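You operate a simulated robot arm through the tools that you are given. There is no shell and no other tool. Be economical: measure what you need, move in short steps, check, and stop when the job is done.

You are at the controls of a simulated two-armed robot. One attempt, no reset.

## Task
Set relief valve 20 to 3 bar and valve 30 to 3 bar.
Fine: hold each valve steady while you turn its knob, then stand it on its outline. Set down upright: relief valve.
Where things are to end (x, y in the base frame): relief valve within 30 mm of [830, 280]; relief valve within 30 mm of [830, 40].

Only the result counts: the job must be done as asked and must still hold three seconds after the hand-in. Knocking over, shifting, dropping, spilling or breaking anything else fails it.

## Robot
Two 7-joint arms with two-finger parallel grippers on one trunk, on a base that drives. Base frame: it is fixed to the floor where the robot stands at the start and does not move with it; the origin is under the middle of the robot, x ahead of it, y to its left, z up. Lengths are in mm, angles in degrees, forces in N, time in s.
The left shoulder is at the start at [60, 147, 543], the right one opposite. With the tool pointing down near the work surface each hand reaches from about 100 to 580 mm from the robot's upright axis, wherever it stands, measured 20 degrees to its own side. Places, roughly: first valve knob [600, 200, 1000]; second valve knob [600, -100, 1000]; yellow outline 20 [800, 300, 900]; yellow outline 30 [800, 100, 900]. Payload 3.43 kg a hand.
The tool frame of a hand sits at the grasp point between the pads (the TCP): z along the fingers, y along the line on which they close. The tips reach 30 mm beyond it. Largest opening 94 mm; finger width 28, thickness 10; the body of the gripper, 50 by 96 mm, starts 55 mm behind the TCP.
Orientation is told as [roll, pitch, yaw] about the base's x, y, z axes, in that order, counted from this pose: with the fingers straight down and closing along the base's y, the tool's x points along the base's -x, its y along +y and its z along -z.

## Interface
- The arms move only by the tool nudge_tool. It takes "left_rows", "right_rows" or both (then of equal length, played together; a hand with none holds still); each is a list of rows, each a list of 7 numbers: the shift along the tool's x, y, z in mm, then the turn, a rotation vector about the tool's x, y, z in degrees, then the finger opening in mm, from 0 to 94. In form: [[dx, dy, dz, wx, wy, wz, jaw], ...]. A call has 1 to 10 rows; each row shifts and turns the commanded pose from where the row before left it, along the tool's axes as they then stand. A row lasts 0.2 s, in which the tool goes at most 50 mm and 8.6 degrees; a call with a longer step from one row to the next is refused whole, and so is a gripper value outside its range. A pose out of reach is approached as far as the arm can. The call stops where the force on the tool passes 40 N (or 10 N more than at its start, if that is more) or the arm is blocked; 0.2 s more then pass. The fingers move at their own pace (about 72 mm/s each) and stop on an object; they squeeze with about 26 N. The grip force told is the motor's: it shows also when the fingers shut on nothing. Time passes only in rows, and 0.2 s behind the last, so rows that do not move let the fingers close. It gives the time, the measured TCP pose, the force on the tool (base axes), the opening and the grip force at its end, in the units of the frame above (readings bear some noise), with the torque about the TCP (base axes, N m) and any sound that the robot's microphone picked up.
- Cameras (640 x 400 px; columns grow to the right, rows downward): "scene" is now at [60.4, 12, 1183.6]; the picture's right is [0.12, -0.99, 0.00], its down [-0.50, -0.06, -0.86] and it looks along [0.86, 0.10, -0.51] (base axes); focal length 279 px, centre (320, 200). "left" rides on the left gripper at [76, -14, -102] in its tool frame; the picture's right is [0.18, 0.98, 0.00], its down [-0.75, 0.14, -0.64] and it looks along [-0.63, 0.12, 0.77] (tool axes); focal length 243 px, centre (320, 200). "right" rides on the right gripper at [76, 14, -102] in its tool frame; the picture's right is [-0.18, 0.98, 0.00], its down [-0.75, -0.14, -0.64] and it looks along [-0.63, -0.12, 0.77] (tool axes); focal length 243 px, centre (320, 200). There is no depth. A picture from a camera that has moved, and an enlarged one, comes with that camera's place and axes in the base frame and with its lens.
- capture(camera): a new picture of that camera. No time passes.
- move_column(by): slides the trunk up (or, below 0, down) by that many mm; the arms and the scene camera ride with it, the base frame stays. It gives what a move gives, with no picture.
- roll_base(legs): drives the robot by 1 to 6 legs, each [ahead, left, turn to the left] in mm, mm and degrees, along the robot's own axes; the way and the turn of a leg run together, so that a leg with both is an arc; at most 1500 mm and 180 degrees a leg. The arms and the cameras ride along, it lands a little off, and it stops where it bumps. It gives what a move gives.
- turn_head(pan, tilt): turns the head with the scene camera to pan (to the left, within 86 degrees either way) and tilt (down, from -29 to 69), counted from straight ahead of the robot. It gives what a move gives.
- close_up(camera, box): a new picture of the part [left, top, right, bottom] of that camera's present view, enlarged. No time passes.
- close_job(): hands the job in; it is judged then, once.

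Work in short steps. Places have to be worked out from the pictures, the camera data and where the tool is seen: move nearer, look again, correct. Check each grasp and each placing, and mend what went wrong. You have 120 turns and 88 pictures in all, those below and enlarged ones among them. Open the grippers and draw the arms clear of the work before you hand the job in, unless the task says otherwise; then end with one line.

The tools are called after ">>>" as a command line: name --argument value ..., lists and objects as JSON in quotes. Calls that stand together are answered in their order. nudge_tool: Moves the arms, as the interface text tells. Its arguments: {"type":"object","properties":{"left_rows":{"type":"array","items":{"type":"array","items":{"type":"number"}}},"right_rows":{"type":"array","items":{"type":"array","items":{"type":"number"}}}},"required":[]} The other tools are called the same way: move_column (by) slides the trunk up or down; roll_base (legs) drives the base; turn_head (pan, tilt) turns the head that bears the scene camera; capture (camera) takes a picture; close_up (camera, box) takes an enlarged picture of a part of a camera's view; close_job () hands the job in.

At the start:

```text
time_s: 0.0
left_position: [281.0, 134.7, 1000.4]
left_tool_rot: [0.0, 0.1, -0.1]
left_ft_force: [0.5, 0.4, 0.3]
left_moment: [0.01, -0.02, 0.0]
left_finger_gap: 93.9
left_gripper_force: 0.1
right_position: [297.8, -95.8, 1000.0]
right_tool_rot: [0.0, 0.0, -0.1]
right_ft_force: [1.0, 0.3, -0.2]
right_moment: [-0.02, -0.01, 0.0]
right_finger_gap: 94.1
right_gripper_force: 0.0
trunk travel left (down, up): [-250.0, 0.0]
robot x, y, heading: [1.3, 0.2, 0.1]
head pan, tilt: [6.9, 30.3]
```

scene: 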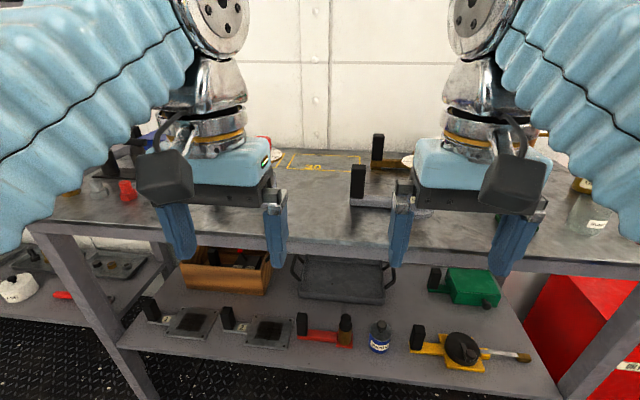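
right: 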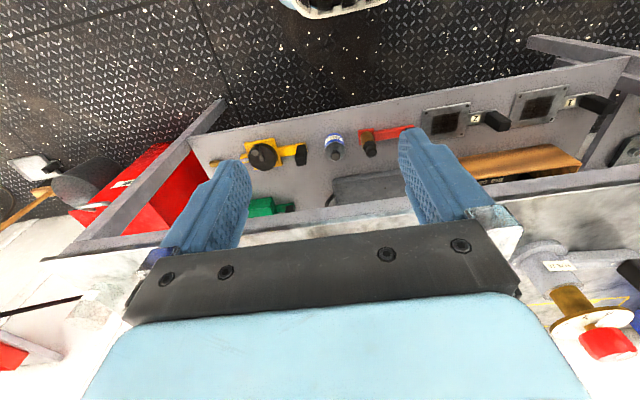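
left: 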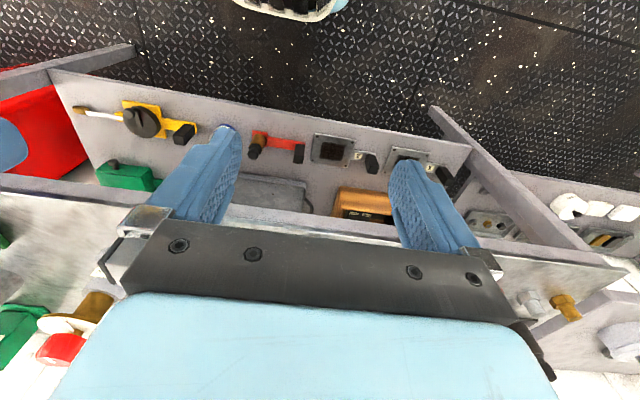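

The grippers hide the valves from the scene camera. I'll spread the arms sideways, in front of the table edge (about x 413), to clear the view.

>>> nudge_tool --left_rows '[[0, 40, 0, 0, 0, 0, 94], [0, 40, 0, 0, 0, 0, 94], [0, 40, 0, 0, 0, 0, 94], [0, 40, 0, 0, 0, 0, 94]]' --right_rows '[[0, -40, 0, 0, 0, 0, 94], [0, -40, 0, 0, 0, 0, 94], [0, -40, 0, 0, 0, 0, 94], [0, -40, 0, 0, 0, 0, 94]]'

>>> capture --camera "scene"

```text
time_s: 1.0
left_position: [282.4, 292.7, 999.8]
left_tool_rot: [0.1, -0.2, -0.2]
left_ft_force: [0.2, -0.1, 0.4]
left_moment: [-0.07, -0.02, 0.01]
left_finger_gap: 93.9
left_gripper_force: 0.0
left hand out of reach, approached as far as the arm can: row 2
right_position: [293.4, -254.3, 1001.0]
right_tool_rot: [-0.1, 0.0, 0.0]
right_ft_force: [1.1, 0.7, 0.1]
right_moment: [0.0, -0.02, 0.02]
right_finger_gap: 94.2
right_gripper_force: 0.0
trunk travel left (down, up): [-250.0, 0.0]
robot x, y, heading: [2.5, 0.8, 0.1]
head pan, tilt: [6.9, 30.3]
```

```text
84 pictures are left
camera scene: at [60.4, 11.9, 1183.6], right [0.12, -0.99, 0.0], down [-0.5, -0.06, -0.86], along [0.86, 0.1, -0.5], focal length 279 px, centre (320, 200)
```

scene: 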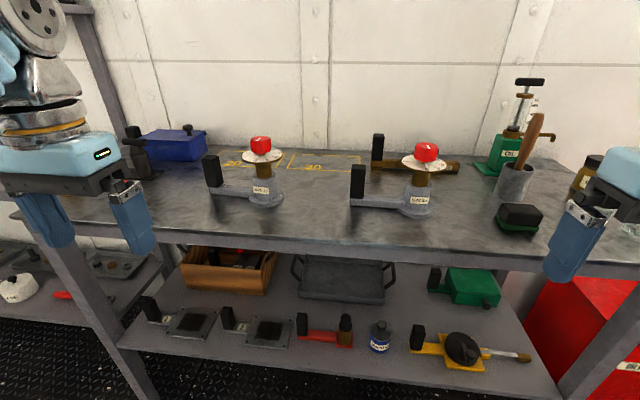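

>>> close_up --camera "scene" --box '[180, 120, 340, 220]'

>>> close_up --camera "scene" --box '[330, 120, 490, 220]'

```text
4.00 times, centred on (260, 170) of scene
camera zoom: at [60.4, 11.9, 1183.6], right [0.12, -0.99, 0.0], down [-0.5, -0.06, -0.86], along [0.86, 0.1, -0.5], focal length 1115 px, centre (560, 320)
```

zoom: 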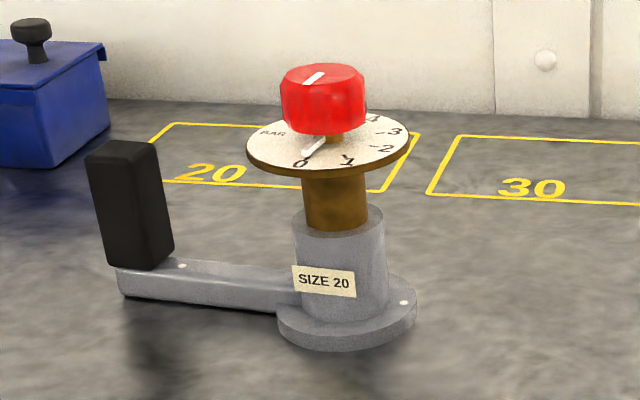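

```text
4.00 times, centred on (410, 170) of scene
camera zoom: at [60.4, 11.9, 1183.6], right [0.12, -0.99, 0.0], down [-0.5, -0.06, -0.86], along [0.86, 0.1, -0.5], focal length 1115 px, centre (-40, 320)
```

zoom: 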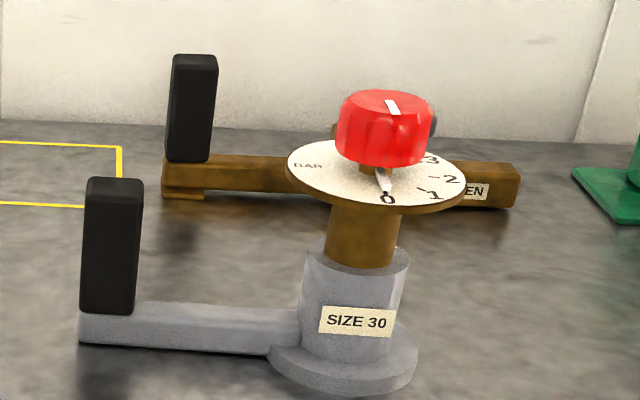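

Valve 20's knob works out to about (600,197) with its grip post near (590,315). Valve 30's knob is about (598,-132), and the table top is at z≈865. I need to drive nearer, so I'll first look down to see the gap between the base and the table.

>>> turn_head --pan 0 --tilt 69

>>> capture --camera "scene"

```text
time_s: 2.0
left_position: [283.8, 292.3, 999.4]
left_tool_rot: [0.0, 0.1, 0.0]
left_ft_force: [-0.6, 0.0, 0.1]
left_moment: [0.05, 0.0, 0.05]
left_finger_gap: 93.8
left_gripper_force: 0.0
right_position: [293.5, -252.8, 1001.2]
right_tool_rot: [0.0, 0.0, -0.1]
right_ft_force: [0.1, -0.2, -0.1]
right_moment: [-0.01, 0.02, 0.01]
right_finger_gap: 94.0
right_gripper_force: 0.1
trunk travel left (down, up): [-250.0, 0.0]
robot x, y, heading: [-0.8, 0.7, 0.2]
head pan, tilt: [0.0, 68.8]
```

```text
81 pictures are left
camera scene: at [26.7, 1.2, 1132.7], right [0.0, -1.0, 0.0], down [-0.93, 0.0, -0.36], along [0.36, 0.0, -0.93], focal length 279 px, centre (320, 200)
```

scene: 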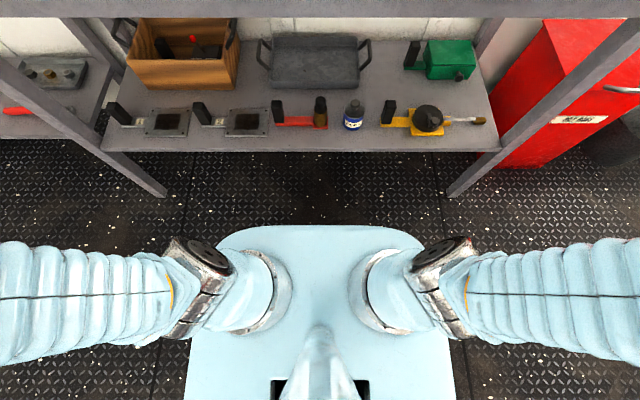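

The front of the body is at about x 150 and the table legs at about x 470, so there is room. I'll drive 150 ahead and look at the valves from above.

>>> roll_base --legs '[[150, 0, 0]]'

>>> turn_head --pan 0 --tilt 38

>>> capture --camera "scene"

>>> close_up --camera "scene" --box '[160, 90, 320, 190]'

>>> close_up --camera "scene" --box '[320, 90, 480, 190]'

```text
time_s: 3.4
left_position: [435.4, 293.2, 1001.6]
left_tool_rot: [0.1, 0.0, 0.1]
left_ft_force: [0.4, 0.2, -0.6]
left_moment: [-0.02, -0.01, -0.01]
left_finger_gap: 94.1
left_gripper_force: 0.0
right_position: [447.5, -253.8, 1000.3]
right_tool_rot: [0.0, 0.0, 0.1]
right_ft_force: [0.4, 0.3, 0.3]
right_moment: [-0.03, -0.02, -0.01]
right_finger_gap: 93.9
right_gripper_force: 0.0
trunk travel left (down, up): [-250.0, 0.0]
robot x, y, heading: [154.1, -0.7, 0.0]
head pan, tilt: [0.0, 68.8]
```

```text
time_s: 4.4
left_position: [435.5, 292.6, 999.9]
left_tool_rot: [0.0, 0.0, 0.2]
left_ft_force: [-0.5, -0.7, -0.4]
left_moment: [-0.04, 0.01, 0.03]
left_finger_gap: 94.4
left_gripper_force: 0.1
right_position: [447.8, -251.9, 999.9]
right_tool_rot: [-0.1, 0.0, 0.1]
right_ft_force: [0.1, -0.1, 0.1]
right_moment: [0.0, -0.02, -0.01]
right_finger_gap: 93.9
right_gripper_force: 0.1
trunk travel left (down, up): [-250.0, 0.0]
robot x, y, heading: [153.8, 0.9, 0.3]
head pan, tilt: [0.0, 38.0]
```

```text
80 pictures are left
camera scene: at [210.2, 1.5, 1171.7], right [0.0, -1.0, 0.0], down [-0.62, 0.0, -0.79], along [0.79, 0.0, -0.62], focal length 279 px, centre (320, 200)
```

scene: 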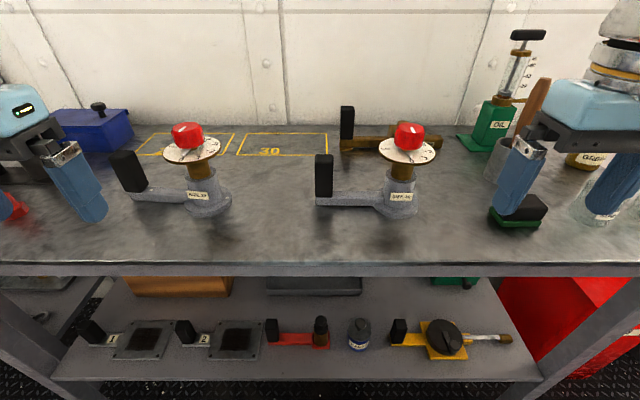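

```text
4.00 times, centred on (240, 140) of scene
camera zoom: at [210.2, 1.5, 1171.7], right [0.0, -1.0, 0.0], down [-0.62, 0.0, -0.79], along [0.79, 0.0, -0.62], focal length 1115 px, centre (640, 440)
```

zoom: 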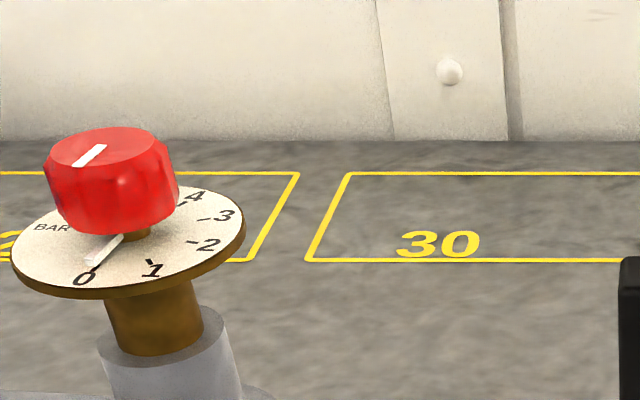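

```text
4.00 times, centred on (400, 140) of scene
camera zoom: at [210.2, 1.5, 1171.7], right [0.0, -1.0, 0.0], down [-0.62, 0.0, -0.79], along [0.79, 0.0, -0.62], focal length 1115 px, centre (0, 440)
```

zoom: 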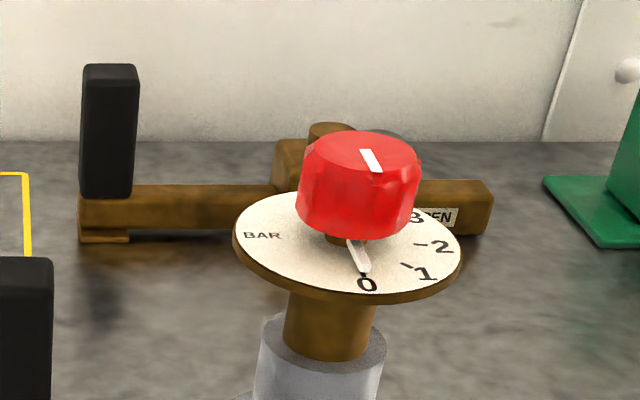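

The valve 20 dial has ticks about 38° apart, running counter-clockwise from 0 as seen from above, so 3 bar is about 115° CCW. Its knob is at (607,204) with the top at z≈1000, and its post is at about (608,322). I'll drive a bit further ahead and left so both hands reach valve 20.

>>> roll_base --legs '[[70, 0, 0], [0, 110, 0]]'

>>> turn_head --pan 15 --tilt 45

>>> capture --camera "scene"

```text
time_s: 6.2
left_position: [505.4, 403.2, 998.3]
left_tool_rot: [0.0, 0.0, 0.1]
left_ft_force: [0.8, -0.5, -0.1]
left_moment: [0.02, 0.02, 0.02]
left_finger_gap: 93.8
left_gripper_force: 0.1
right_position: [517.2, -143.2, 1001.5]
right_tool_rot: [0.0, 0.0, 0.3]
right_ft_force: [0.6, -1.0, 0.3]
right_moment: [0.03, 0.02, 0.04]
right_finger_gap: 94.0
right_gripper_force: 0.1
trunk travel left (down, up): [-250.0, 0.0]
robot x, y, heading: [223.2, 113.7, -0.1]
head pan, tilt: [0.0, 38.0]
```

```text
time_s: 7.0
left_position: [503.8, 402.7, 999.3]
left_tool_rot: [0.0, -0.1, 0.1]
left_ft_force: [-0.8, -0.5, 0.7]
left_moment: [0.03, -0.02, 0.0]
left_finger_gap: 93.6
left_gripper_force: 0.1
right_position: [517.4, -141.9, 1001.3]
right_tool_rot: [0.0, 0.0, 0.2]
right_ft_force: [-0.1, -0.2, -0.3]
right_moment: [-0.02, 0.0, -0.01]
right_finger_gap: 94.4
right_gripper_force: 0.1
trunk travel left (down, up): [-250.0, 0.0]
robot x, y, heading: [223.2, 110.4, 0.1]
head pan, tilt: [15.0, 45.0]
```

```text
77 pictures are left
camera scene: at [272.1, 132.2, 1161.6], right [0.26, -0.97, 0.0], down [-0.68, -0.18, -0.71], along [0.68, 0.18, -0.71], focal length 279 px, centre (320, 200)
```

scene: 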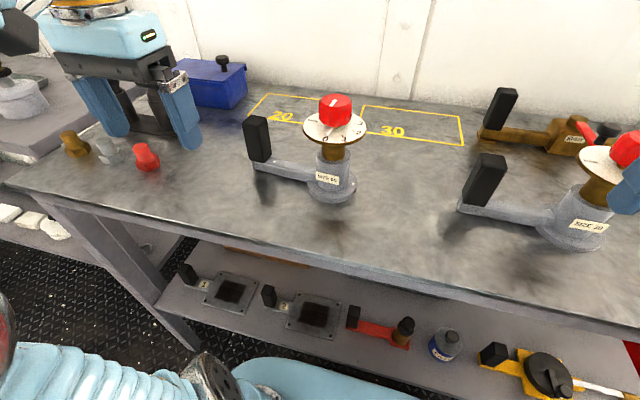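

Post 20 triangulates to about (609,323) with its top at z≈955. I'll bring the left hand above it, with the tips at 970, and check in the pictures.

>>> nudge_tool --left_rows '[[-35, -27, 0, 0, 0, 0, 75], [-35, -27, 0, 0, 0, 0, 75], [-35, -26, 0, 0, 0, 0, 75], [0, 0, 0, 0, 0, 0, 75]]'

>>> capture --camera "scene"

>>> capture --camera "left"

```text
time_s: 8.0
left_position: [612.2, 321.8, 998.7]
left_tool_rot: [0.1, -0.1, 0.1]
left_ft_force: [0.3, -0.3, -0.5]
left_moment: [0.03, 0.03, 0.01]
left_finger_gap: 74.8
left_gripper_force: 0.0
right_position: [517.2, -142.6, 1000.6]
right_tool_rot: [0.0, 0.0, 0.1]
right_ft_force: [0.9, -0.6, 0.6]
right_moment: [0.0, -0.01, -0.03]
right_finger_gap: 93.7
right_gripper_force: 0.1
trunk travel left (down, up): [-250.0, 0.0]
robot x, y, heading: [219.4, 108.2, 0.3]
head pan, tilt: [15.0, 45.0]
```

```text
76 pictures are left
camera scene: at [272.3, 132.1, 1161.5], right [0.26, -0.97, 0.0], down [-0.68, -0.18, -0.71], along [0.68, 0.18, -0.71], focal length 279 px, centre (320, 200)
```

scene: 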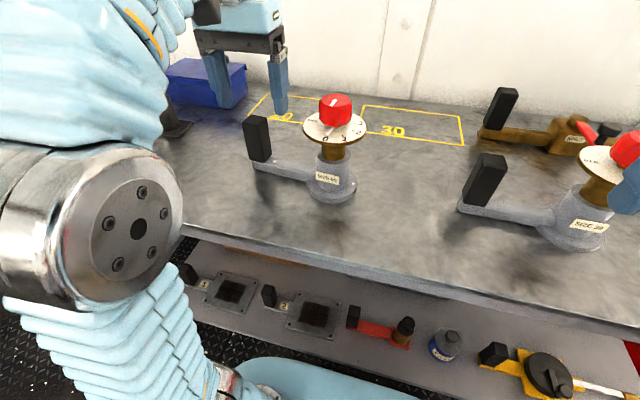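

```text
75 pictures are left
camera left: at [534.7, 308.1, 1101.1], right [-0.19, 0.98, 0.0], down [0.75, 0.14, 0.64], along [0.63, 0.12, -0.77], focal length 243 px, centre (320, 200)
```

left: 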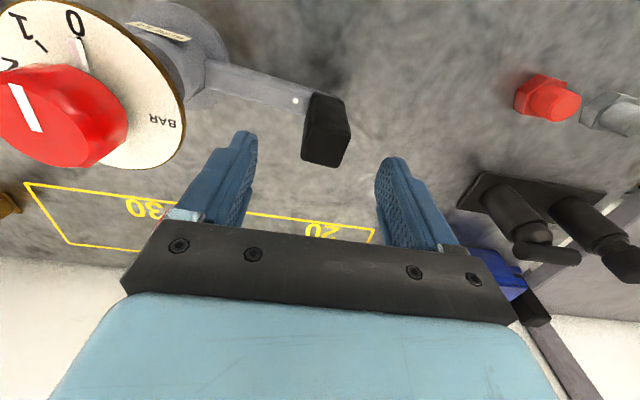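

The left camera puts the post at about (608,325), centred between the fingers. I'll descend to z≈935 and close.

>>> nudge_tool --left_rows '[[4, 3, 20, 0, 0, 0, 75], [0, 0, 22, 0, 0, 0, 75], [0, 0, 22, 0, 0, 0, 75], [0, 0, 0, 0, 0, 0, 75]]'

>>> capture --camera "left"

```text
time_s: 9.0
left_position: [604.8, 323.8, 935.5]
left_tool_rot: [-0.1, -0.1, 0.2]
left_ft_force: [0.3, -0.1, -0.2]
left_moment: [-0.02, 0.0, 0.03]
left_finger_gap: 74.8
left_gripper_force: 0.1
right_position: [516.9, -142.1, 1000.9]
right_tool_rot: [-0.1, -0.1, 0.2]
right_ft_force: [-0.8, -0.3, 0.0]
right_moment: [0.0, -0.01, 0.01]
right_finger_gap: 94.2
right_gripper_force: 0.0
trunk travel left (down, up): [-250.0, 0.0]
robot x, y, heading: [220.8, 109.7, 0.3]
head pan, tilt: [15.0, 45.0]
```

```text
74 pictures are left
camera left: at [528.6, 310.3, 1038.3], right [-0.19, 0.98, 0.0], down [0.75, 0.14, 0.64], along [0.63, 0.12, -0.77], focal length 243 px, centre (320, 200)
```

left: 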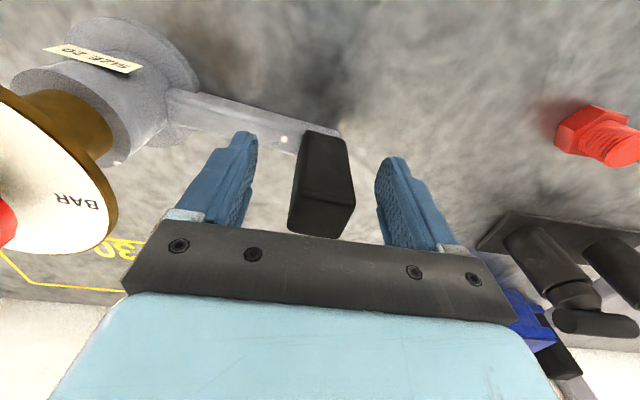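

The post sits between the pads. I'll close the left fingers.

>>> nudge_tool --left_rows '[[0, 0, 0, 0, 0, 0, 30], [0, 0, 0, 0, 0, 0, 0], [0, 0, 0, 0, 0, 0, 0], [0, 0, 0, 0, 0, 0, 0]]'

>>> capture --camera "left"

```text
time_s: 10.0
left_position: [605.1, 323.1, 935.2]
left_tool_rot: [0.0, -0.1, 0.2]
left_ft_force: [0.2, 0.7, 0.0]
left_moment: [0.03, 0.02, -0.06]
left_finger_gap: 34.4
left_gripper_force: 25.8
right_position: [516.7, -143.3, 1000.8]
right_tool_rot: [0.0, 0.1, 0.1]
right_ft_force: [-0.6, -0.3, 0.0]
right_moment: [0.01, 0.02, 0.01]
right_finger_gap: 94.3
right_gripper_force: 0.1
trunk travel left (down, up): [-250.0, 0.0]
robot x, y, heading: [223.9, 110.3, -0.1]
head pan, tilt: [15.0, 45.0]
```

```text
73 pictures are left
camera left: at [528.6, 310.3, 1038.5], right [-0.19, 0.98, 0.0], down [0.75, 0.14, 0.64], along [0.63, 0.12, -0.77], focal length 243 px, centre (320, 200)
```

left: 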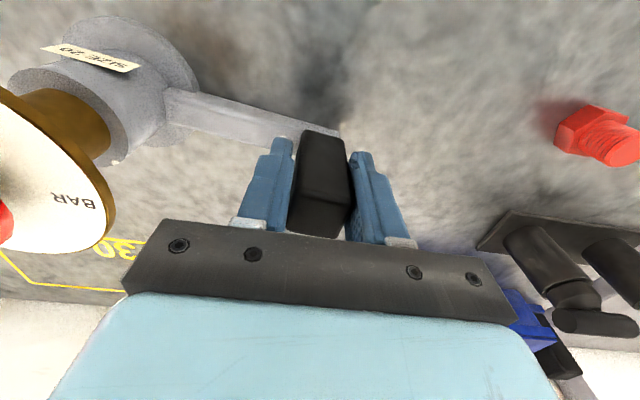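

The grip is firm, with a 34 mm gap. Now I'll raise the right hand to z≈1060 and bring it over the valve 20 knob.

>>> nudge_tool --right_rows '[[0, 0, -30, 0, 0, 0, 80], [0, 0, -30, 0, 0, 0, 80], [-11, 43, 0, 0, 0, 0, 80], [-11, 43, 0, 0, 0, 0, 80], [-11, 43, 0, 0, 0, 0, 80], [-11, 43, 0, 0, 0, 0, 80], [-11, 43, 0, 0, 0, 0, 80], [-11, 43, 0, 0, 0, 0, 80], [-11, 43, 0, 0, 0, 0, 80], [-11, 43, 0, 0, 0, 0, 80]]'

>>> capture --camera "right"

>>> capture --camera "scene"

```text
time_s: 12.2
left_position: [606.4, 324.1, 935.9]
left_tool_rot: [-0.1, 0.0, 0.1]
left_ft_force: [0.1, 0.1, -1.4]
left_moment: [-0.21, -0.03, -0.03]
left_finger_gap: 34.4
left_gripper_force: 26.0
right_position: [562.8, 72.0, 999.7]
right_tool_rot: [0.1, -0.3, 0.1]
right_ft_force: [-0.5, -0.5, 0.7]
right_moment: [0.03, 0.01, -0.02]
right_finger_gap: 79.9
right_gripper_force: 0.0
right hand out of reach, approached as far as the arm can: row 1, 2, 6, 7, 8, 9, 10
trunk travel left (down, up): [-250.0, 0.0]
robot x, y, heading: [222.3, 108.6, -0.0]
head pan, tilt: [15.0, 45.0]
```

```text
72 pictures are left
camera right: at [486.3, 84.6, 1101.9], right [0.18, 0.98, 0.0], down [0.75, -0.14, 0.64], along [0.63, -0.12, -0.76], focal length 243 px, centre (320, 200)
```

right: 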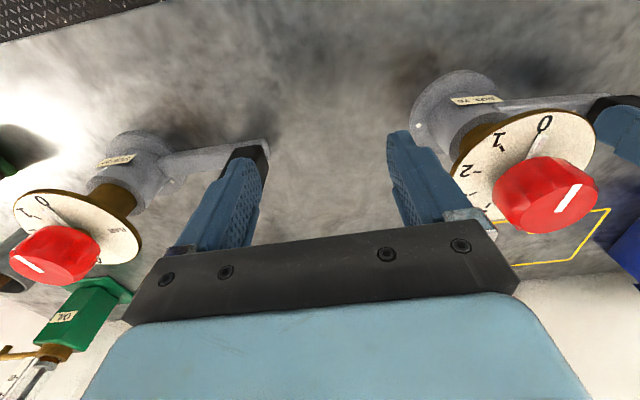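

```text
71 pictures are left
camera scene: at [272.1, 132.3, 1161.5], right [0.26, -0.97, 0.0], down [-0.68, -0.18, -0.71], along [0.68, 0.18, -0.71], focal length 279 px, centre (320, 200)
```

scene: 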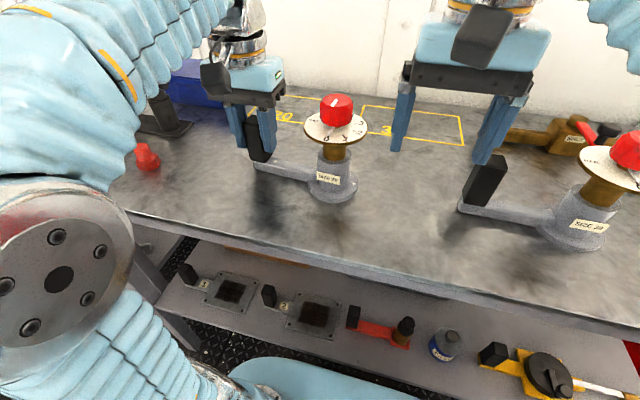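

The right hand is limited in height and reach at this distance. I'll bring the valve closer: first retract the right hand, then carry valve 20 toward the robot with the left hand.

>>> nudge_tool --right_rows '[[40, 0, 0, 0, 0, 0, 80], [40, 0, 0, 0, 0, 0, 80], [10, -40, 0, 0, 0, 0, 80], [0, -40, 0, 0, 0, 0, 80], [0, -40, 0, 0, 0, 0, 80], [0, -40, 0, 0, 0, 0, 80], [0, 0, 0, 0, 0, 0, 80]]'

>>> nudge_tool --left_rows '[[0, 0, -4, 0, 0, 0, 0], [0, 0, -4, 0, 0, 0, 0], [0, 0, 0, 0, 0, 0, 0]]'

>>> capture --camera "scene"

```text
time_s: 13.8
left_position: [605.9, 323.7, 935.5]
left_tool_rot: [0.0, 0.0, 0.1]
left_ft_force: [0.2, -0.2, 0.3]
left_moment: [0.02, 0.0, -0.03]
left_finger_gap: 34.2
left_gripper_force: 26.2
right_position: [481.8, -82.2, 994.5]
right_tool_rot: [0.0, 0.0, 0.2]
right_ft_force: [-0.3, -0.4, 0.3]
right_moment: [-0.01, 0.0, 0.0]
right_finger_gap: 80.0
right_gripper_force: 0.1
right hand out of reach, approached as far as the arm can: row 4, 5
trunk travel left (down, up): [-250.0, 0.0]
robot x, y, heading: [224.0, 114.3, 0.1]
head pan, tilt: [15.0, 45.0]
```

```text
time_s: 14.6
left_position: [605.5, 325.3, 944.0]
left_tool_rot: [0.0, 0.0, 0.0]
left_ft_force: [-0.3, -0.9, 0.6]
left_moment: [0.47, -0.01, -0.03]
left_finger_gap: 33.7
left_gripper_force: 26.1
right_position: [481.6, -81.2, 994.2]
right_tool_rot: [0.0, 0.1, 0.2]
right_ft_force: [0.2, -0.3, -0.5]
right_moment: [0.02, 0.0, -0.02]
right_finger_gap: 80.2
right_gripper_force: 0.0
trunk travel left (down, up): [-250.0, 0.0]
robot x, y, heading: [224.1, 109.8, -0.1]
head pan, tilt: [15.0, 45.0]
```

```text
70 pictures are left
camera scene: at [272.1, 132.3, 1161.6], right [0.26, -0.97, 0.0], down [-0.68, -0.18, -0.71], along [0.68, 0.18, -0.71], focal length 279 px, centre (320, 200)
```

scene: 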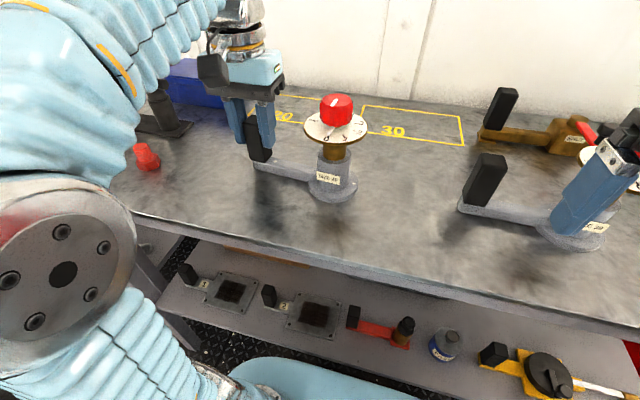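

The force reads near zero but there is a moment of 0.47 Nm. I'll zoom in to see whether the valve is lifted or the grip slid.

>>> close_up --camera "scene" --box '[220, 80, 380, 220]'

>>> capture --camera "left"

```text
2.86 times, centred on (300, 150) of scene
camera zoom: at [272.1, 132.3, 1161.6], right [0.26, -0.97, 0.0], down [-0.68, -0.18, -0.71], along [0.68, 0.18, -0.71], focal length 796 px, centre (377, 343)
```

zoom: 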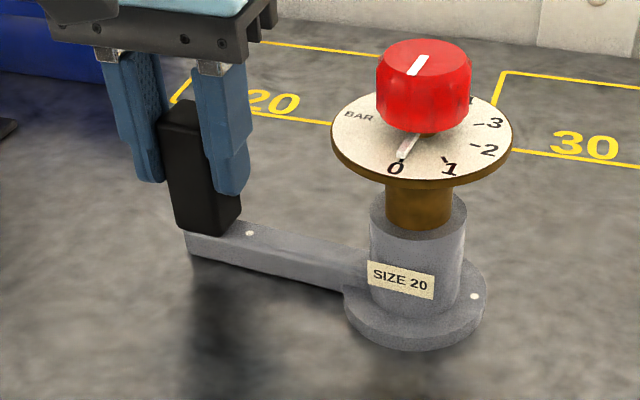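

```text
68 pictures are left
camera left: at [528.6, 310.9, 1046.5], right [-0.19, 0.98, 0.0], down [0.75, 0.14, 0.64], along [0.63, 0.12, -0.77], focal length 243 px, centre (320, 200)
```

left: 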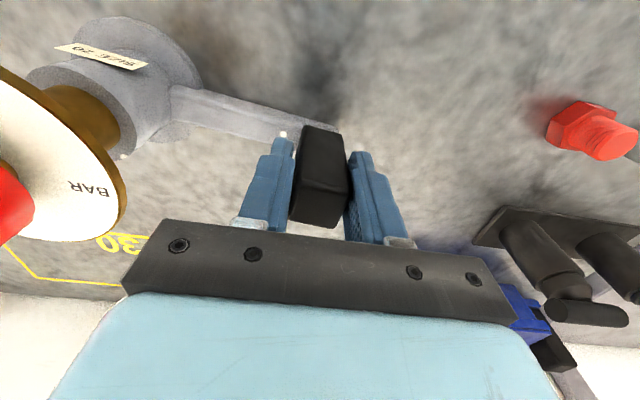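

The fingers may have slid on the post, so I'll lift a little more and compare.

>>> nudge_tool --left_rows '[[0, 0, -3, 0, 0, 0, 0], [0, 0, -3, 0, 0, 0, 0], [0, 0, -3, 0, 0, 0, 0]]'

>>> close_up --camera "scene" --box '[220, 80, 380, 220]'

```text
time_s: 15.4
left_position: [605.3, 325.4, 952.4]
left_tool_rot: [0.0, 0.1, 0.0]
left_ft_force: [-1.0, 0.1, -4.0]
left_moment: [0.44, -0.04, 0.02]
left_finger_gap: 34.2
left_gripper_force: 25.9
right_position: [482.4, -79.8, 994.2]
right_tool_rot: [0.1, 0.1, 0.2]
right_ft_force: [0.1, -0.2, 0.2]
right_moment: [0.0, 0.04, 0.0]
right_finger_gap: 79.7
right_gripper_force: 0.1
trunk travel left (down, up): [-250.0, 0.0]
robot x, y, heading: [222.7, 109.8, 0.2]
head pan, tilt: [15.0, 45.0]
```

```text
2.86 times, centred on (300, 150) of scene
camera zoom: at [272.3, 132.3, 1161.5], right [0.26, -0.97, 0.0], down [-0.68, -0.18, -0.71], along [0.68, 0.18, -0.71], focal length 796 px, centre (377, 343)
```

zoom: 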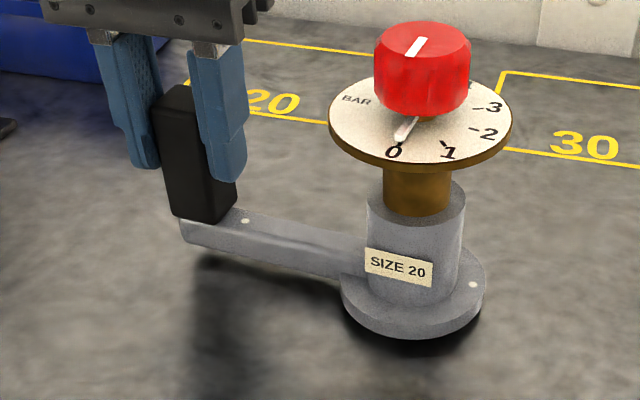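

It is lifted: about 4 N, and only slightly tilted. I'll carry it toward the robot and right in small steps.

>>> nudge_tool --left_rows '[[0, 0, -5, 0, 0, 0, 0], [13, -15, 0, 0, 0, 0, 0], [13, -15, 0, 0, 0, 0, 0], [13, -15, 0, 0, 0, 0, 0], [13, -15, 0, 0, 0, 0, 0], [13, -15, 0, 0, 0, 0, 0], [13, -15, 0, 0, 0, 0, 0], [13, -15, 0, 0, 0, 0, 0], [11, -15, 0, 0, 0, 0, 0], [0, 0, 0, 0, 0, 0, 0]]'

>>> capture --camera "scene"

```text
time_s: 17.6
left_position: [505.1, 205.4, 960.2]
left_tool_rot: [0.0, -0.1, 0.1]
left_ft_force: [-0.3, -0.2, -4.7]
left_moment: [0.43, -0.01, -0.01]
left_finger_gap: 34.4
left_gripper_force: 26.2
right_position: [483.1, -80.7, 995.3]
right_tool_rot: [0.0, 0.0, 0.3]
right_ft_force: [1.0, 0.4, -0.6]
right_moment: [0.0, 0.03, 0.01]
right_finger_gap: 80.1
right_gripper_force: 0.1
trunk travel left (down, up): [-250.0, 0.0]
robot x, y, heading: [224.4, 111.5, -0.1]
head pan, tilt: [15.0, 45.0]
```

```text
66 pictures are left
camera scene: at [272.2, 132.1, 1161.5], right [0.26, -0.97, 0.0], down [-0.68, -0.18, -0.71], along [0.68, 0.18, -0.71], focal length 279 px, centre (320, 200)
```

scene: 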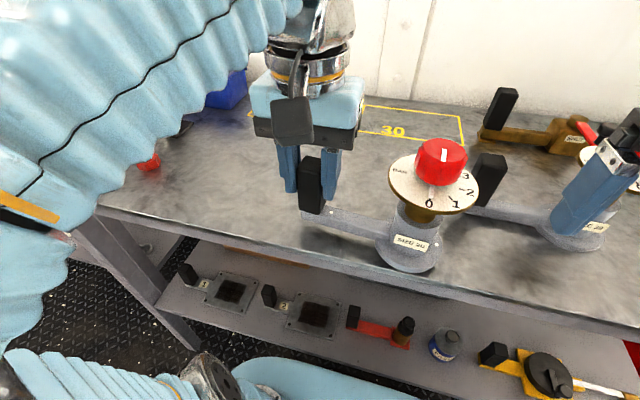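

The valve is now near (506,87), well on the table. I'll lower it until it stands.

>>> nudge_tool --left_rows '[[0, 0, 4, 0, 0, 0, 0], [0, 0, 4, 0, 0, 0, 0], [0, 0, 4, 0, 0, 0, 0], [0, 0, 3, 0, 0, 0, 0], [0, 0, 0, 0, 0, 0, 0]]'

>>> close_up --camera "scene" --box '[280, 120, 500, 290]'

```text
time_s: 18.8
left_position: [504.2, 204.9, 943.8]
left_tool_rot: [0.0, -0.3, 0.2]
left_ft_force: [6.0, 8.8, 35.2]
left_moment: [0.08, 0.07, 0.03]
left_finger_gap: 34.4
left_gripper_force: 26.3
right_position: [481.1, -79.0, 995.8]
right_tool_rot: [0.0, -0.1, 0.2]
right_ft_force: [-0.4, 0.1, 0.2]
right_moment: [-0.01, -0.05, -0.02]
right_finger_gap: 80.1
right_gripper_force: 0.0
trunk travel left (down, up): [-250.0, 0.0]
robot x, y, heading: [220.6, 111.1, 0.4]
head pan, tilt: [15.0, 45.0]
```

```text
2.35 times, centred on (390, 205) of scene
camera zoom: at [271.4, 132.7, 1162.2], right [0.26, -0.97, 0.0], down [-0.68, -0.19, -0.71], along [0.68, 0.18, -0.71], focal length 656 px, centre (155, 188)
```

zoom: 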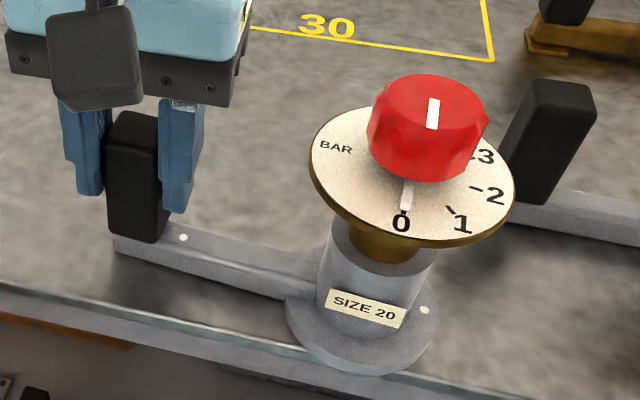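

The base rim sits right at the table's front edge. I'll lift it slightly and drive the robot 30 ahead with it, which also helps reach.

>>> nudge_tool --left_rows '[[0, 0, -4, 0, 0, 0, 0], [0, 0, -4, 0, 0, 0, 0], [0, 0, -4, 0, 0, 0, 0], [0, 0, -4, 0, 0, 0, 0], [0, 0, 0, 0, 0, 0, 0]]'

>>> roll_base --legs '[[30, 0, 0]]'

>>> capture --camera "scene"

```text
time_s: 20.0
left_position: [503.6, 205.4, 956.9]
left_tool_rot: [0.0, 0.1, 0.1]
left_ft_force: [-0.2, 0.1, -5.2]
left_moment: [0.44, -0.02, -0.01]
left_finger_gap: 34.4
left_gripper_force: 26.3
right_position: [482.2, -80.9, 994.6]
right_tool_rot: [0.0, 0.0, 0.2]
right_ft_force: [-0.8, -0.1, -0.9]
right_moment: [-0.04, -0.03, -0.05]
right_finger_gap: 80.0
right_gripper_force: 0.0
trunk travel left (down, up): [-250.0, 0.0]
robot x, y, heading: [223.4, 106.8, 0.1]
head pan, tilt: [15.0, 45.0]
```

```text
time_s: 20.8
left_position: [532.6, 204.7, 956.8]
left_tool_rot: [-0.1, -0.1, 0.1]
left_ft_force: [0.0, -0.1, -4.2]
left_moment: [0.44, -0.01, -0.05]
left_finger_gap: 34.3
left_gripper_force: 25.8
right_position: [511.9, -81.5, 995.6]
right_tool_rot: [0.0, 0.1, 0.1]
right_ft_force: [-0.4, 0.8, -0.4]
right_moment: [0.0, 0.03, 0.04]
right_finger_gap: 80.2
right_gripper_force: 0.2
trunk travel left (down, up): [-250.0, 0.0]
robot x, y, heading: [252.0, 108.5, 0.1]
head pan, tilt: [15.0, 45.0]
```

```text
64 pictures are left
camera scene: at [301.3, 132.3, 1161.5], right [0.26, -0.97, 0.0], down [-0.68, -0.18, -0.71], along [0.68, 0.18, -0.71], focal length 279 px, centre (320, 200)
```

scene: 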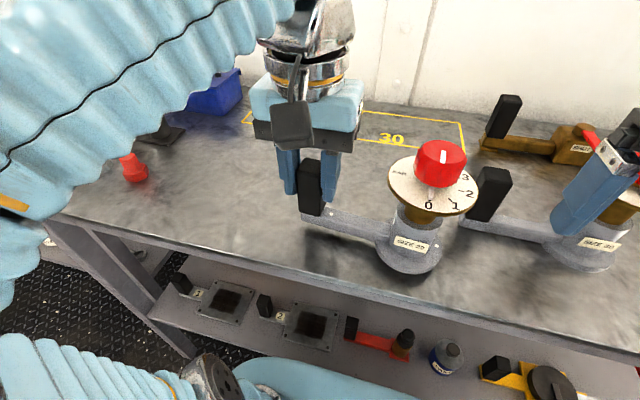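

No bump, and the valve is now well inside the edge. I'll lower it softly.

>>> nudge_tool --left_rows '[[0, 0, 4, 0, 0, 0, 0], [0, 0, 3, 0, 0, 0, 0], [0, 0, 2, 0, 0, 0, 0], [0, 0, 2, 0, 0, 0, 0], [0, 0, 0, 0, 0, 0, 0]]'

>>> close_up --camera "scene" --box '[280, 120, 500, 290]'

```text
time_s: 22.0
left_position: [533.5, 207.3, 946.0]
left_tool_rot: [0.0, 0.1, 0.0]
left_ft_force: [0.6, 0.1, -4.2]
left_moment: [0.42, -0.04, 0.02]
left_finger_gap: 34.4
left_gripper_force: 26.2
right_position: [513.0, -81.5, 994.8]
right_tool_rot: [0.0, 0.1, 0.1]
right_ft_force: [0.9, 0.3, 1.8]
right_moment: [0.02, 0.03, 0.01]
right_finger_gap: 80.0
right_gripper_force: 0.0
trunk travel left (down, up): [-250.0, 0.0]
robot x, y, heading: [250.8, 108.9, 0.1]
head pan, tilt: [15.0, 45.0]
```

```text
2.35 times, centred on (390, 205) of scene
camera zoom: at [301.5, 132.3, 1161.5], right [0.26, -0.97, 0.0], down [-0.68, -0.18, -0.71], along [0.68, 0.18, -0.71], focal length 656 px, centre (155, 188)
```

zoom: 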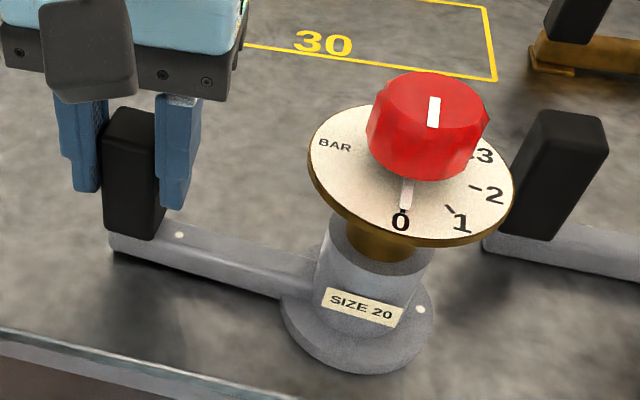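

>>> nudge_tool --left_rows '[[0, 0, 1, 0, 0, 0, 0], [0, 0, 1, 0, 0, 0, 0], [0, 0, 0, 0, 0, 0, 0]]'

```text
time_s: 22.8
left_position: [534.2, 205.2, 944.6]
left_tool_rot: [0.0, -0.1, 0.1]
left_ft_force: [0.4, 2.1, 1.8]
left_moment: [-0.39, 0.01, 0.03]
left_finger_gap: 34.2
left_gripper_force: 26.5
right_position: [510.9, -79.0, 994.4]
right_tool_rot: [0.0, -0.1, 0.1]
right_ft_force: [-0.4, 0.4, 0.2]
right_moment: [0.01, 0.05, 0.02]
right_finger_gap: 80.0
right_gripper_force: 0.1
trunk travel left (down, up): [-250.0, 0.0]
robot x, y, heading: [253.2, 112.0, 0.1]
head pan, tilt: [15.0, 45.0]
```

The valve stands. Its knob axis is at about (530,79), with the knob at z 980–1002. I'll bring the right hand in front of the knob at z≈1005, ready to straddle it from the front.

>>> nudge_tool --right_rows '[[22, 0, -5, 0, 0, 0, 90], [22, 0, -6, 0, 0, 0, 90], [0, 40, 0, 0, 0, 0, 90], [0, 40, 0, 0, 0, 0, 90], [0, 40, 0, 0, 0, 0, 90], [0, 40, 0, 0, 0, 0, 90], [0, 0, 0, 0, 0, 0, 90]]'

>>> capture --camera "right"

>>> capture --camera "scene"

```text
time_s: 23.9
left_position: [537.0, 214.0, 942.8]
left_tool_rot: [0.8, 0.0, 1.4]
left_ft_force: [3.5, 34.9, -1.0]
left_moment: [-0.18, -0.62, 0.37]
left_finger_gap: 34.5
left_gripper_force: 26.6
right_position: [509.6, 1.4, 993.3]
right_tool_rot: [-0.8, 0.2, -1.0]
right_ft_force: [-2.2, -30.2, 12.2]
right_moment: [-0.28, -0.13, -0.34]
right_finger_gap: 72.6
right_gripper_force: 0.1
right hand out of reach, approached as far as the arm can: row 1, 2
trunk travel left (down, up): [-250.0, 0.0]
robot x, y, heading: [250.2, 109.2, -0.1]
head pan, tilt: [15.0, 45.0]
stopped in row 5 (left hand): the force on the tool passed its limit at 55 N (the readings are from after the stop); the commanded pose is now the measured one
```

```text
62 pictures are left
camera right: at [434.2, 17.1, 1094.9], right [0.2, 0.98, -0.02], down [0.75, -0.14, 0.64], along [0.63, -0.14, -0.77], focal length 243 px, centre (320, 200)
```

right: 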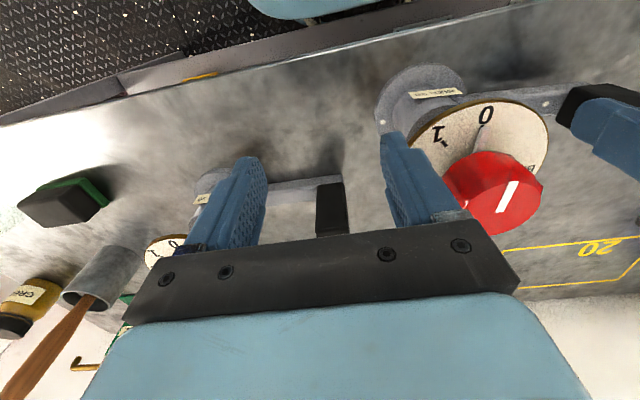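

```text
61 pictures are left
camera scene: at [301.1, 132.6, 1161.8], right [0.26, -0.97, 0.0], down [-0.68, -0.18, -0.71], along [0.68, 0.18, -0.71], focal length 279 px, centre (320, 200)
```

scene: 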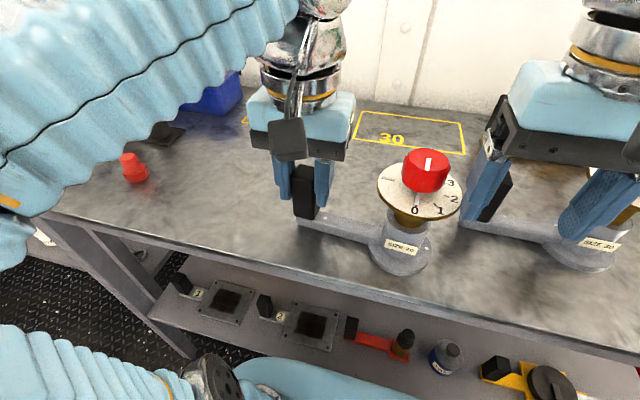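

The right fingertip was too low and touched the dial; everything is still upright with the pointer at 0. I'll back the right hand off and test how high it can go.

>>> nudge_tool --right_rows '[[0, -20, 0, 0, 0, 0, 90], [0, -30, 0, 0, 0, 0, 90], [0, 0, -8, 0, 0, 0, 90], [0, 0, -8, 0, 0, 0, 90], [0, 0, 0, 0, 0, 0, 90]]'

```text
time_s: 25.1
left_position: [536.1, 210.1, 943.1]
left_tool_rot: [0.4, 0.1, 0.9]
left_ft_force: [-1.4, -0.5, -1.5]
left_moment: [-0.23, 0.01, -0.14]
left_finger_gap: 34.4
left_gripper_force: 25.8
right_position: [508.1, -47.7, 992.0]
right_tool_rot: [-0.6, 0.2, -0.6]
right_ft_force: [-0.9, -1.1, -0.7]
right_moment: [0.01, -0.01, -0.01]
right_finger_gap: 90.0
right_gripper_force: 0.1
right hand out of reach, approached as far as the arm can: row 3, 4
trunk travel left (down, up): [-250.0, 0.0]
robot x, y, heading: [251.4, 107.1, 0.2]
head pan, tilt: [15.0, 45.0]
```

The vertical hand has a ceiling here. I'll tilt the right fingers forward by 25° and try rising again.

>>> nudge_tool --right_rows '[[0, 0, 0, 0, -8.4, 0, 90], [0, 0, 0, 0, -8.3, 0, 90], [0, 0, 0, 0, -8.3, 0, 90], [-4.2, 0, -9, 0, 0, 0, 90], [-4.2, 0, -9, 0, 0, 0, 90], [-4.2, 0, -9, 0, 0, 0, 90], [-4.2, 0, -9, 0, 0, 0, 90], [0, 0, 0, 0, 0, 0, 90]]'

```text
time_s: 26.9
left_position: [534.5, 209.8, 942.9]
left_tool_rot: [0.5, 0.1, 0.9]
left_ft_force: [0.1, 0.5, -1.7]
left_moment: [-0.05, 0.03, -0.06]
left_finger_gap: 34.2
left_gripper_force: 25.9
right_position: [508.8, -46.8, 1031.7]
right_tool_rot: [-0.7, -24.8, -0.3]
right_ft_force: [0.4, 0.1, -0.6]
right_moment: [0.02, -0.01, 0.0]
right_finger_gap: 90.1
right_gripper_force: 0.0
trunk travel left (down, up): [-250.0, 0.0]
robot x, y, heading: [252.9, 113.3, 0.4]
head pan, tilt: [15.0, 45.0]
```

With a 25° tilt the hand reached z 1032. I'll try reducing the tilt to 12° while staying at this height.

>>> nudge_tool --right_rows '[[0, 0, 0, 0, 6, 0, 90], [0, 0, 0, 0, 7, 0, 90], [0, 0, 0, 0, 0, 0, 90]]'

```text
time_s: 27.7
left_position: [534.9, 210.9, 943.8]
left_tool_rot: [0.5, 0.1, 1.0]
left_ft_force: [-0.5, 0.0, -0.3]
left_moment: [-0.07, 0.0, 0.0]
left_finger_gap: 34.3
left_gripper_force: 26.0
right_position: [507.9, -47.8, 1031.2]
right_tool_rot: [-0.5, -11.8, -0.5]
right_ft_force: [0.1, 0.4, 0.2]
right_moment: [0.0, 0.01, 0.0]
right_finger_gap: 90.0
right_gripper_force: 0.0
trunk travel left (down, up): [-250.0, 0.0]
robot x, y, heading: [255.3, 109.3, 0.1]
head pan, tilt: [15.0, 45.0]
```

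>>> nudge_tool --right_rows '[[0, 0, 0, 0.2, 6, 0, 90], [0, 0, -12, 0, 0, 0, 90], [0, 0, 0, 0, 0, 0, 90]]'

>>> close_up --camera "scene" --box '[280, 120, 500, 290]'

```text
time_s: 28.5
left_position: [535.6, 211.2, 943.8]
left_tool_rot: [0.6, 0.1, 0.9]
left_ft_force: [-1.0, -0.6, -2.3]
left_moment: [-0.07, 0.03, -0.07]
left_finger_gap: 34.5
left_gripper_force: 25.3
right_position: [508.2, -45.9, 1031.8]
right_tool_rot: [-0.7, -8.7, -0.4]
right_ft_force: [0.2, 0.3, -0.9]
right_moment: [-0.02, -0.01, -0.01]
right_finger_gap: 90.2
right_gripper_force: 0.3
right hand out of reach, approached as far as the arm can: row 1, 2
trunk travel left (down, up): [-250.0, 0.0]
robot x, y, heading: [255.4, 110.7, 0.1]
head pan, tilt: [15.0, 45.0]
```

```text
2.35 times, centred on (390, 205) of scene
camera zoom: at [301.3, 132.3, 1161.5], right [0.26, -0.97, 0.0], down [-0.68, -0.18, -0.71], along [0.68, 0.18, -0.71], focal length 656 px, centre (155, 188)
```

zoom: 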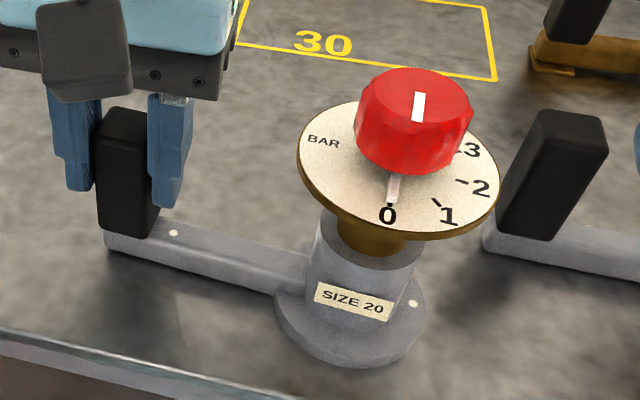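

The knob axis is now at (531,85). Keeping the ~9° tilt, I'll move the right hand back to x≈465 and across in front of the knob with the tips at z≈978, above the dial.

>>> nudge_tool --right_rows '[[24, 0, 7, 0, 0, 0, 90], [21, 0, 6, 0, 0, 0, 90], [0, 44, 0, 0, 0, 0, 90], [0, 44, 0, 0, 0, 0, 90], [0, 43, 0, 0, 0, 0, 90], [0, 0, 0, 0, 0, 0, 90]]'

>>> capture --camera "right"

>>> capture --camera "scene"

```text
time_s: 29.9
left_position: [535.1, 211.2, 943.5]
left_tool_rot: [0.5, 0.2, 0.9]
left_ft_force: [0.1, 0.0, -3.6]
left_moment: [-0.05, -0.01, 0.03]
left_finger_gap: 34.4
left_gripper_force: 25.9
right_position: [469.9, 89.6, 1011.1]
right_tool_rot: [-0.7, -8.8, -0.5]
right_ft_force: [0.6, 0.4, 0.6]
right_moment: [0.0, -0.01, -0.02]
right_finger_gap: 90.1
right_gripper_force: 0.0
trunk travel left (down, up): [-250.0, 0.0]
robot x, y, heading: [249.5, 105.8, -0.1]
head pan, tilt: [15.0, 45.0]
```

```text
59 pictures are left
camera right: at [378.6, 103.9, 1099.5], right [0.19, 0.98, 0.02], down [0.65, -0.14, 0.75], along [0.74, -0.13, -0.66], focal length 243 px, centre (320, 200)
```

right: 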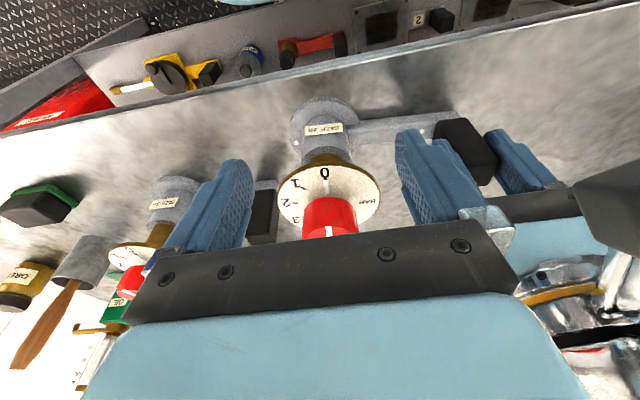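

```text
58 pictures are left
camera scene: at [301.4, 132.3, 1161.5], right [0.26, -0.97, 0.0], down [-0.68, -0.18, -0.71], along [0.68, 0.18, -0.71], focal length 279 px, centre (320, 200)
```

scene: 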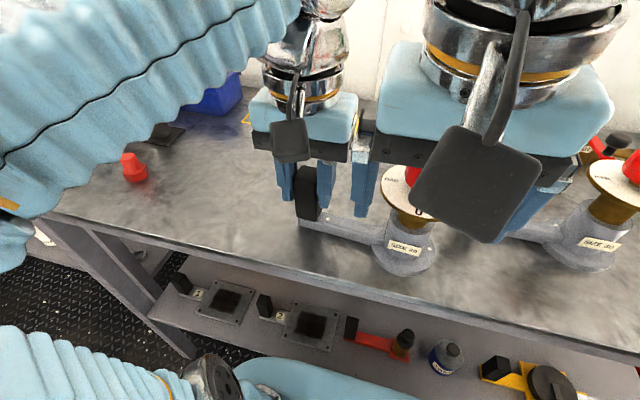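

The knob is centred between the open fingers. I'll move forward ~59 mm to straddle it.

>>> nudge_tool --right_rows '[[-19.5, -1.3, 3.6, 0, 0, 0, 90], [-19.5, -1.3, 3.6, 0, 0, 0, 90], [-19.5, -1.4, 3.6, 0, 0, 0, 90], [0, 0, 0, 0, 0, 0, 90]]'

>>> capture --camera "right"

```text
time_s: 30.9
left_position: [536.4, 210.2, 943.1]
left_tool_rot: [0.5, 0.1, 0.9]
left_ft_force: [0.4, -0.1, -1.1]
left_moment: [-0.1, 0.0, -0.02]
left_finger_gap: 34.4
left_gripper_force: 26.0
right_position: [528.0, 81.9, 1009.4]
right_tool_rot: [-0.8, -8.8, -0.5]
right_ft_force: [0.4, 0.0, 0.1]
right_moment: [0.02, 0.0, -0.01]
right_finger_gap: 90.0
right_gripper_force: 0.2
trunk travel left (down, up): [-250.0, 0.0]
robot x, y, heading: [249.9, 114.0, 0.1]
head pan, tilt: [15.0, 45.0]
```

```text
57 pictures are left
camera right: at [437.9, 97.3, 1099.3], right [0.19, 0.98, 0.02], down [0.65, -0.14, 0.75], along [0.74, -0.13, -0.66], focal length 243 px, centre (320, 200)
```

right: 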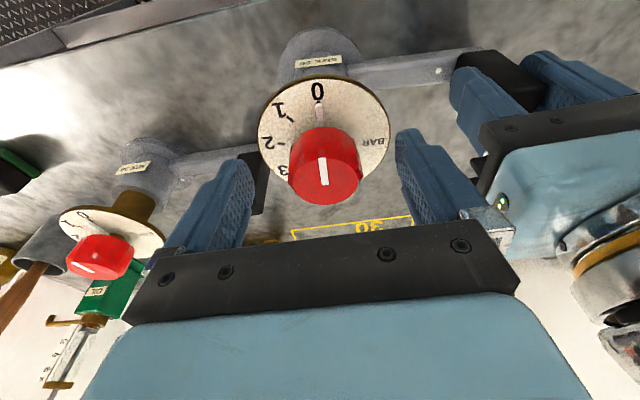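

The knob sits between the fingertips, so I'll close on it.

>>> nudge_tool --right_rows '[[0, 0, 0, 0, 0, 0, 60], [0, 0, 0, 0, 0, 0, 40], [0, 0, 0, 0, 0, 0, 20], [0, 0, 0, 0, 0, 0, 20]]'

>>> capture --camera "right"

```text
time_s: 31.9
left_position: [534.4, 210.0, 943.3]
left_tool_rot: [0.4, 0.1, 0.7]
left_ft_force: [-1.6, -24.1, 0.9]
left_moment: [0.19, 0.07, -0.2]
left_finger_gap: 34.3
left_gripper_force: 26.0
right_position: [528.2, 83.3, 1009.7]
right_tool_rot: [-0.6, -8.8, -0.2]
right_ft_force: [1.0, 23.1, -0.5]
right_moment: [1.02, -0.06, 0.16]
right_finger_gap: 41.1
right_gripper_force: 25.8
trunk travel left (down, up): [-250.0, 0.0]
robot x, y, heading: [250.6, 110.7, 0.2]
head pan, tilt: [15.0, 45.0]
```

```text
56 pictures are left
camera right: at [437.2, 98.0, 1099.3], right [0.19, 0.98, 0.02], down [0.65, -0.14, 0.75], along [0.74, -0.13, -0.66], focal length 243 px, centre (320, 200)
```

right: 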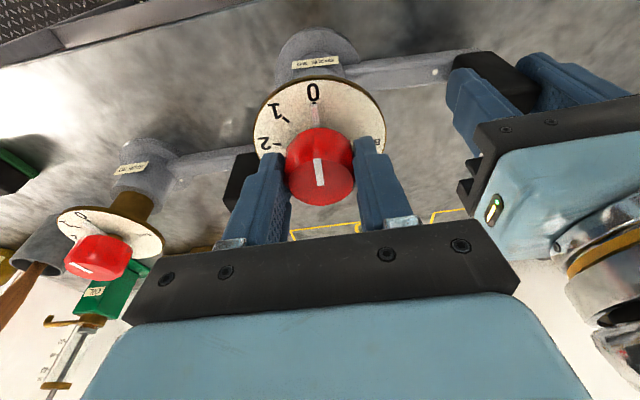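

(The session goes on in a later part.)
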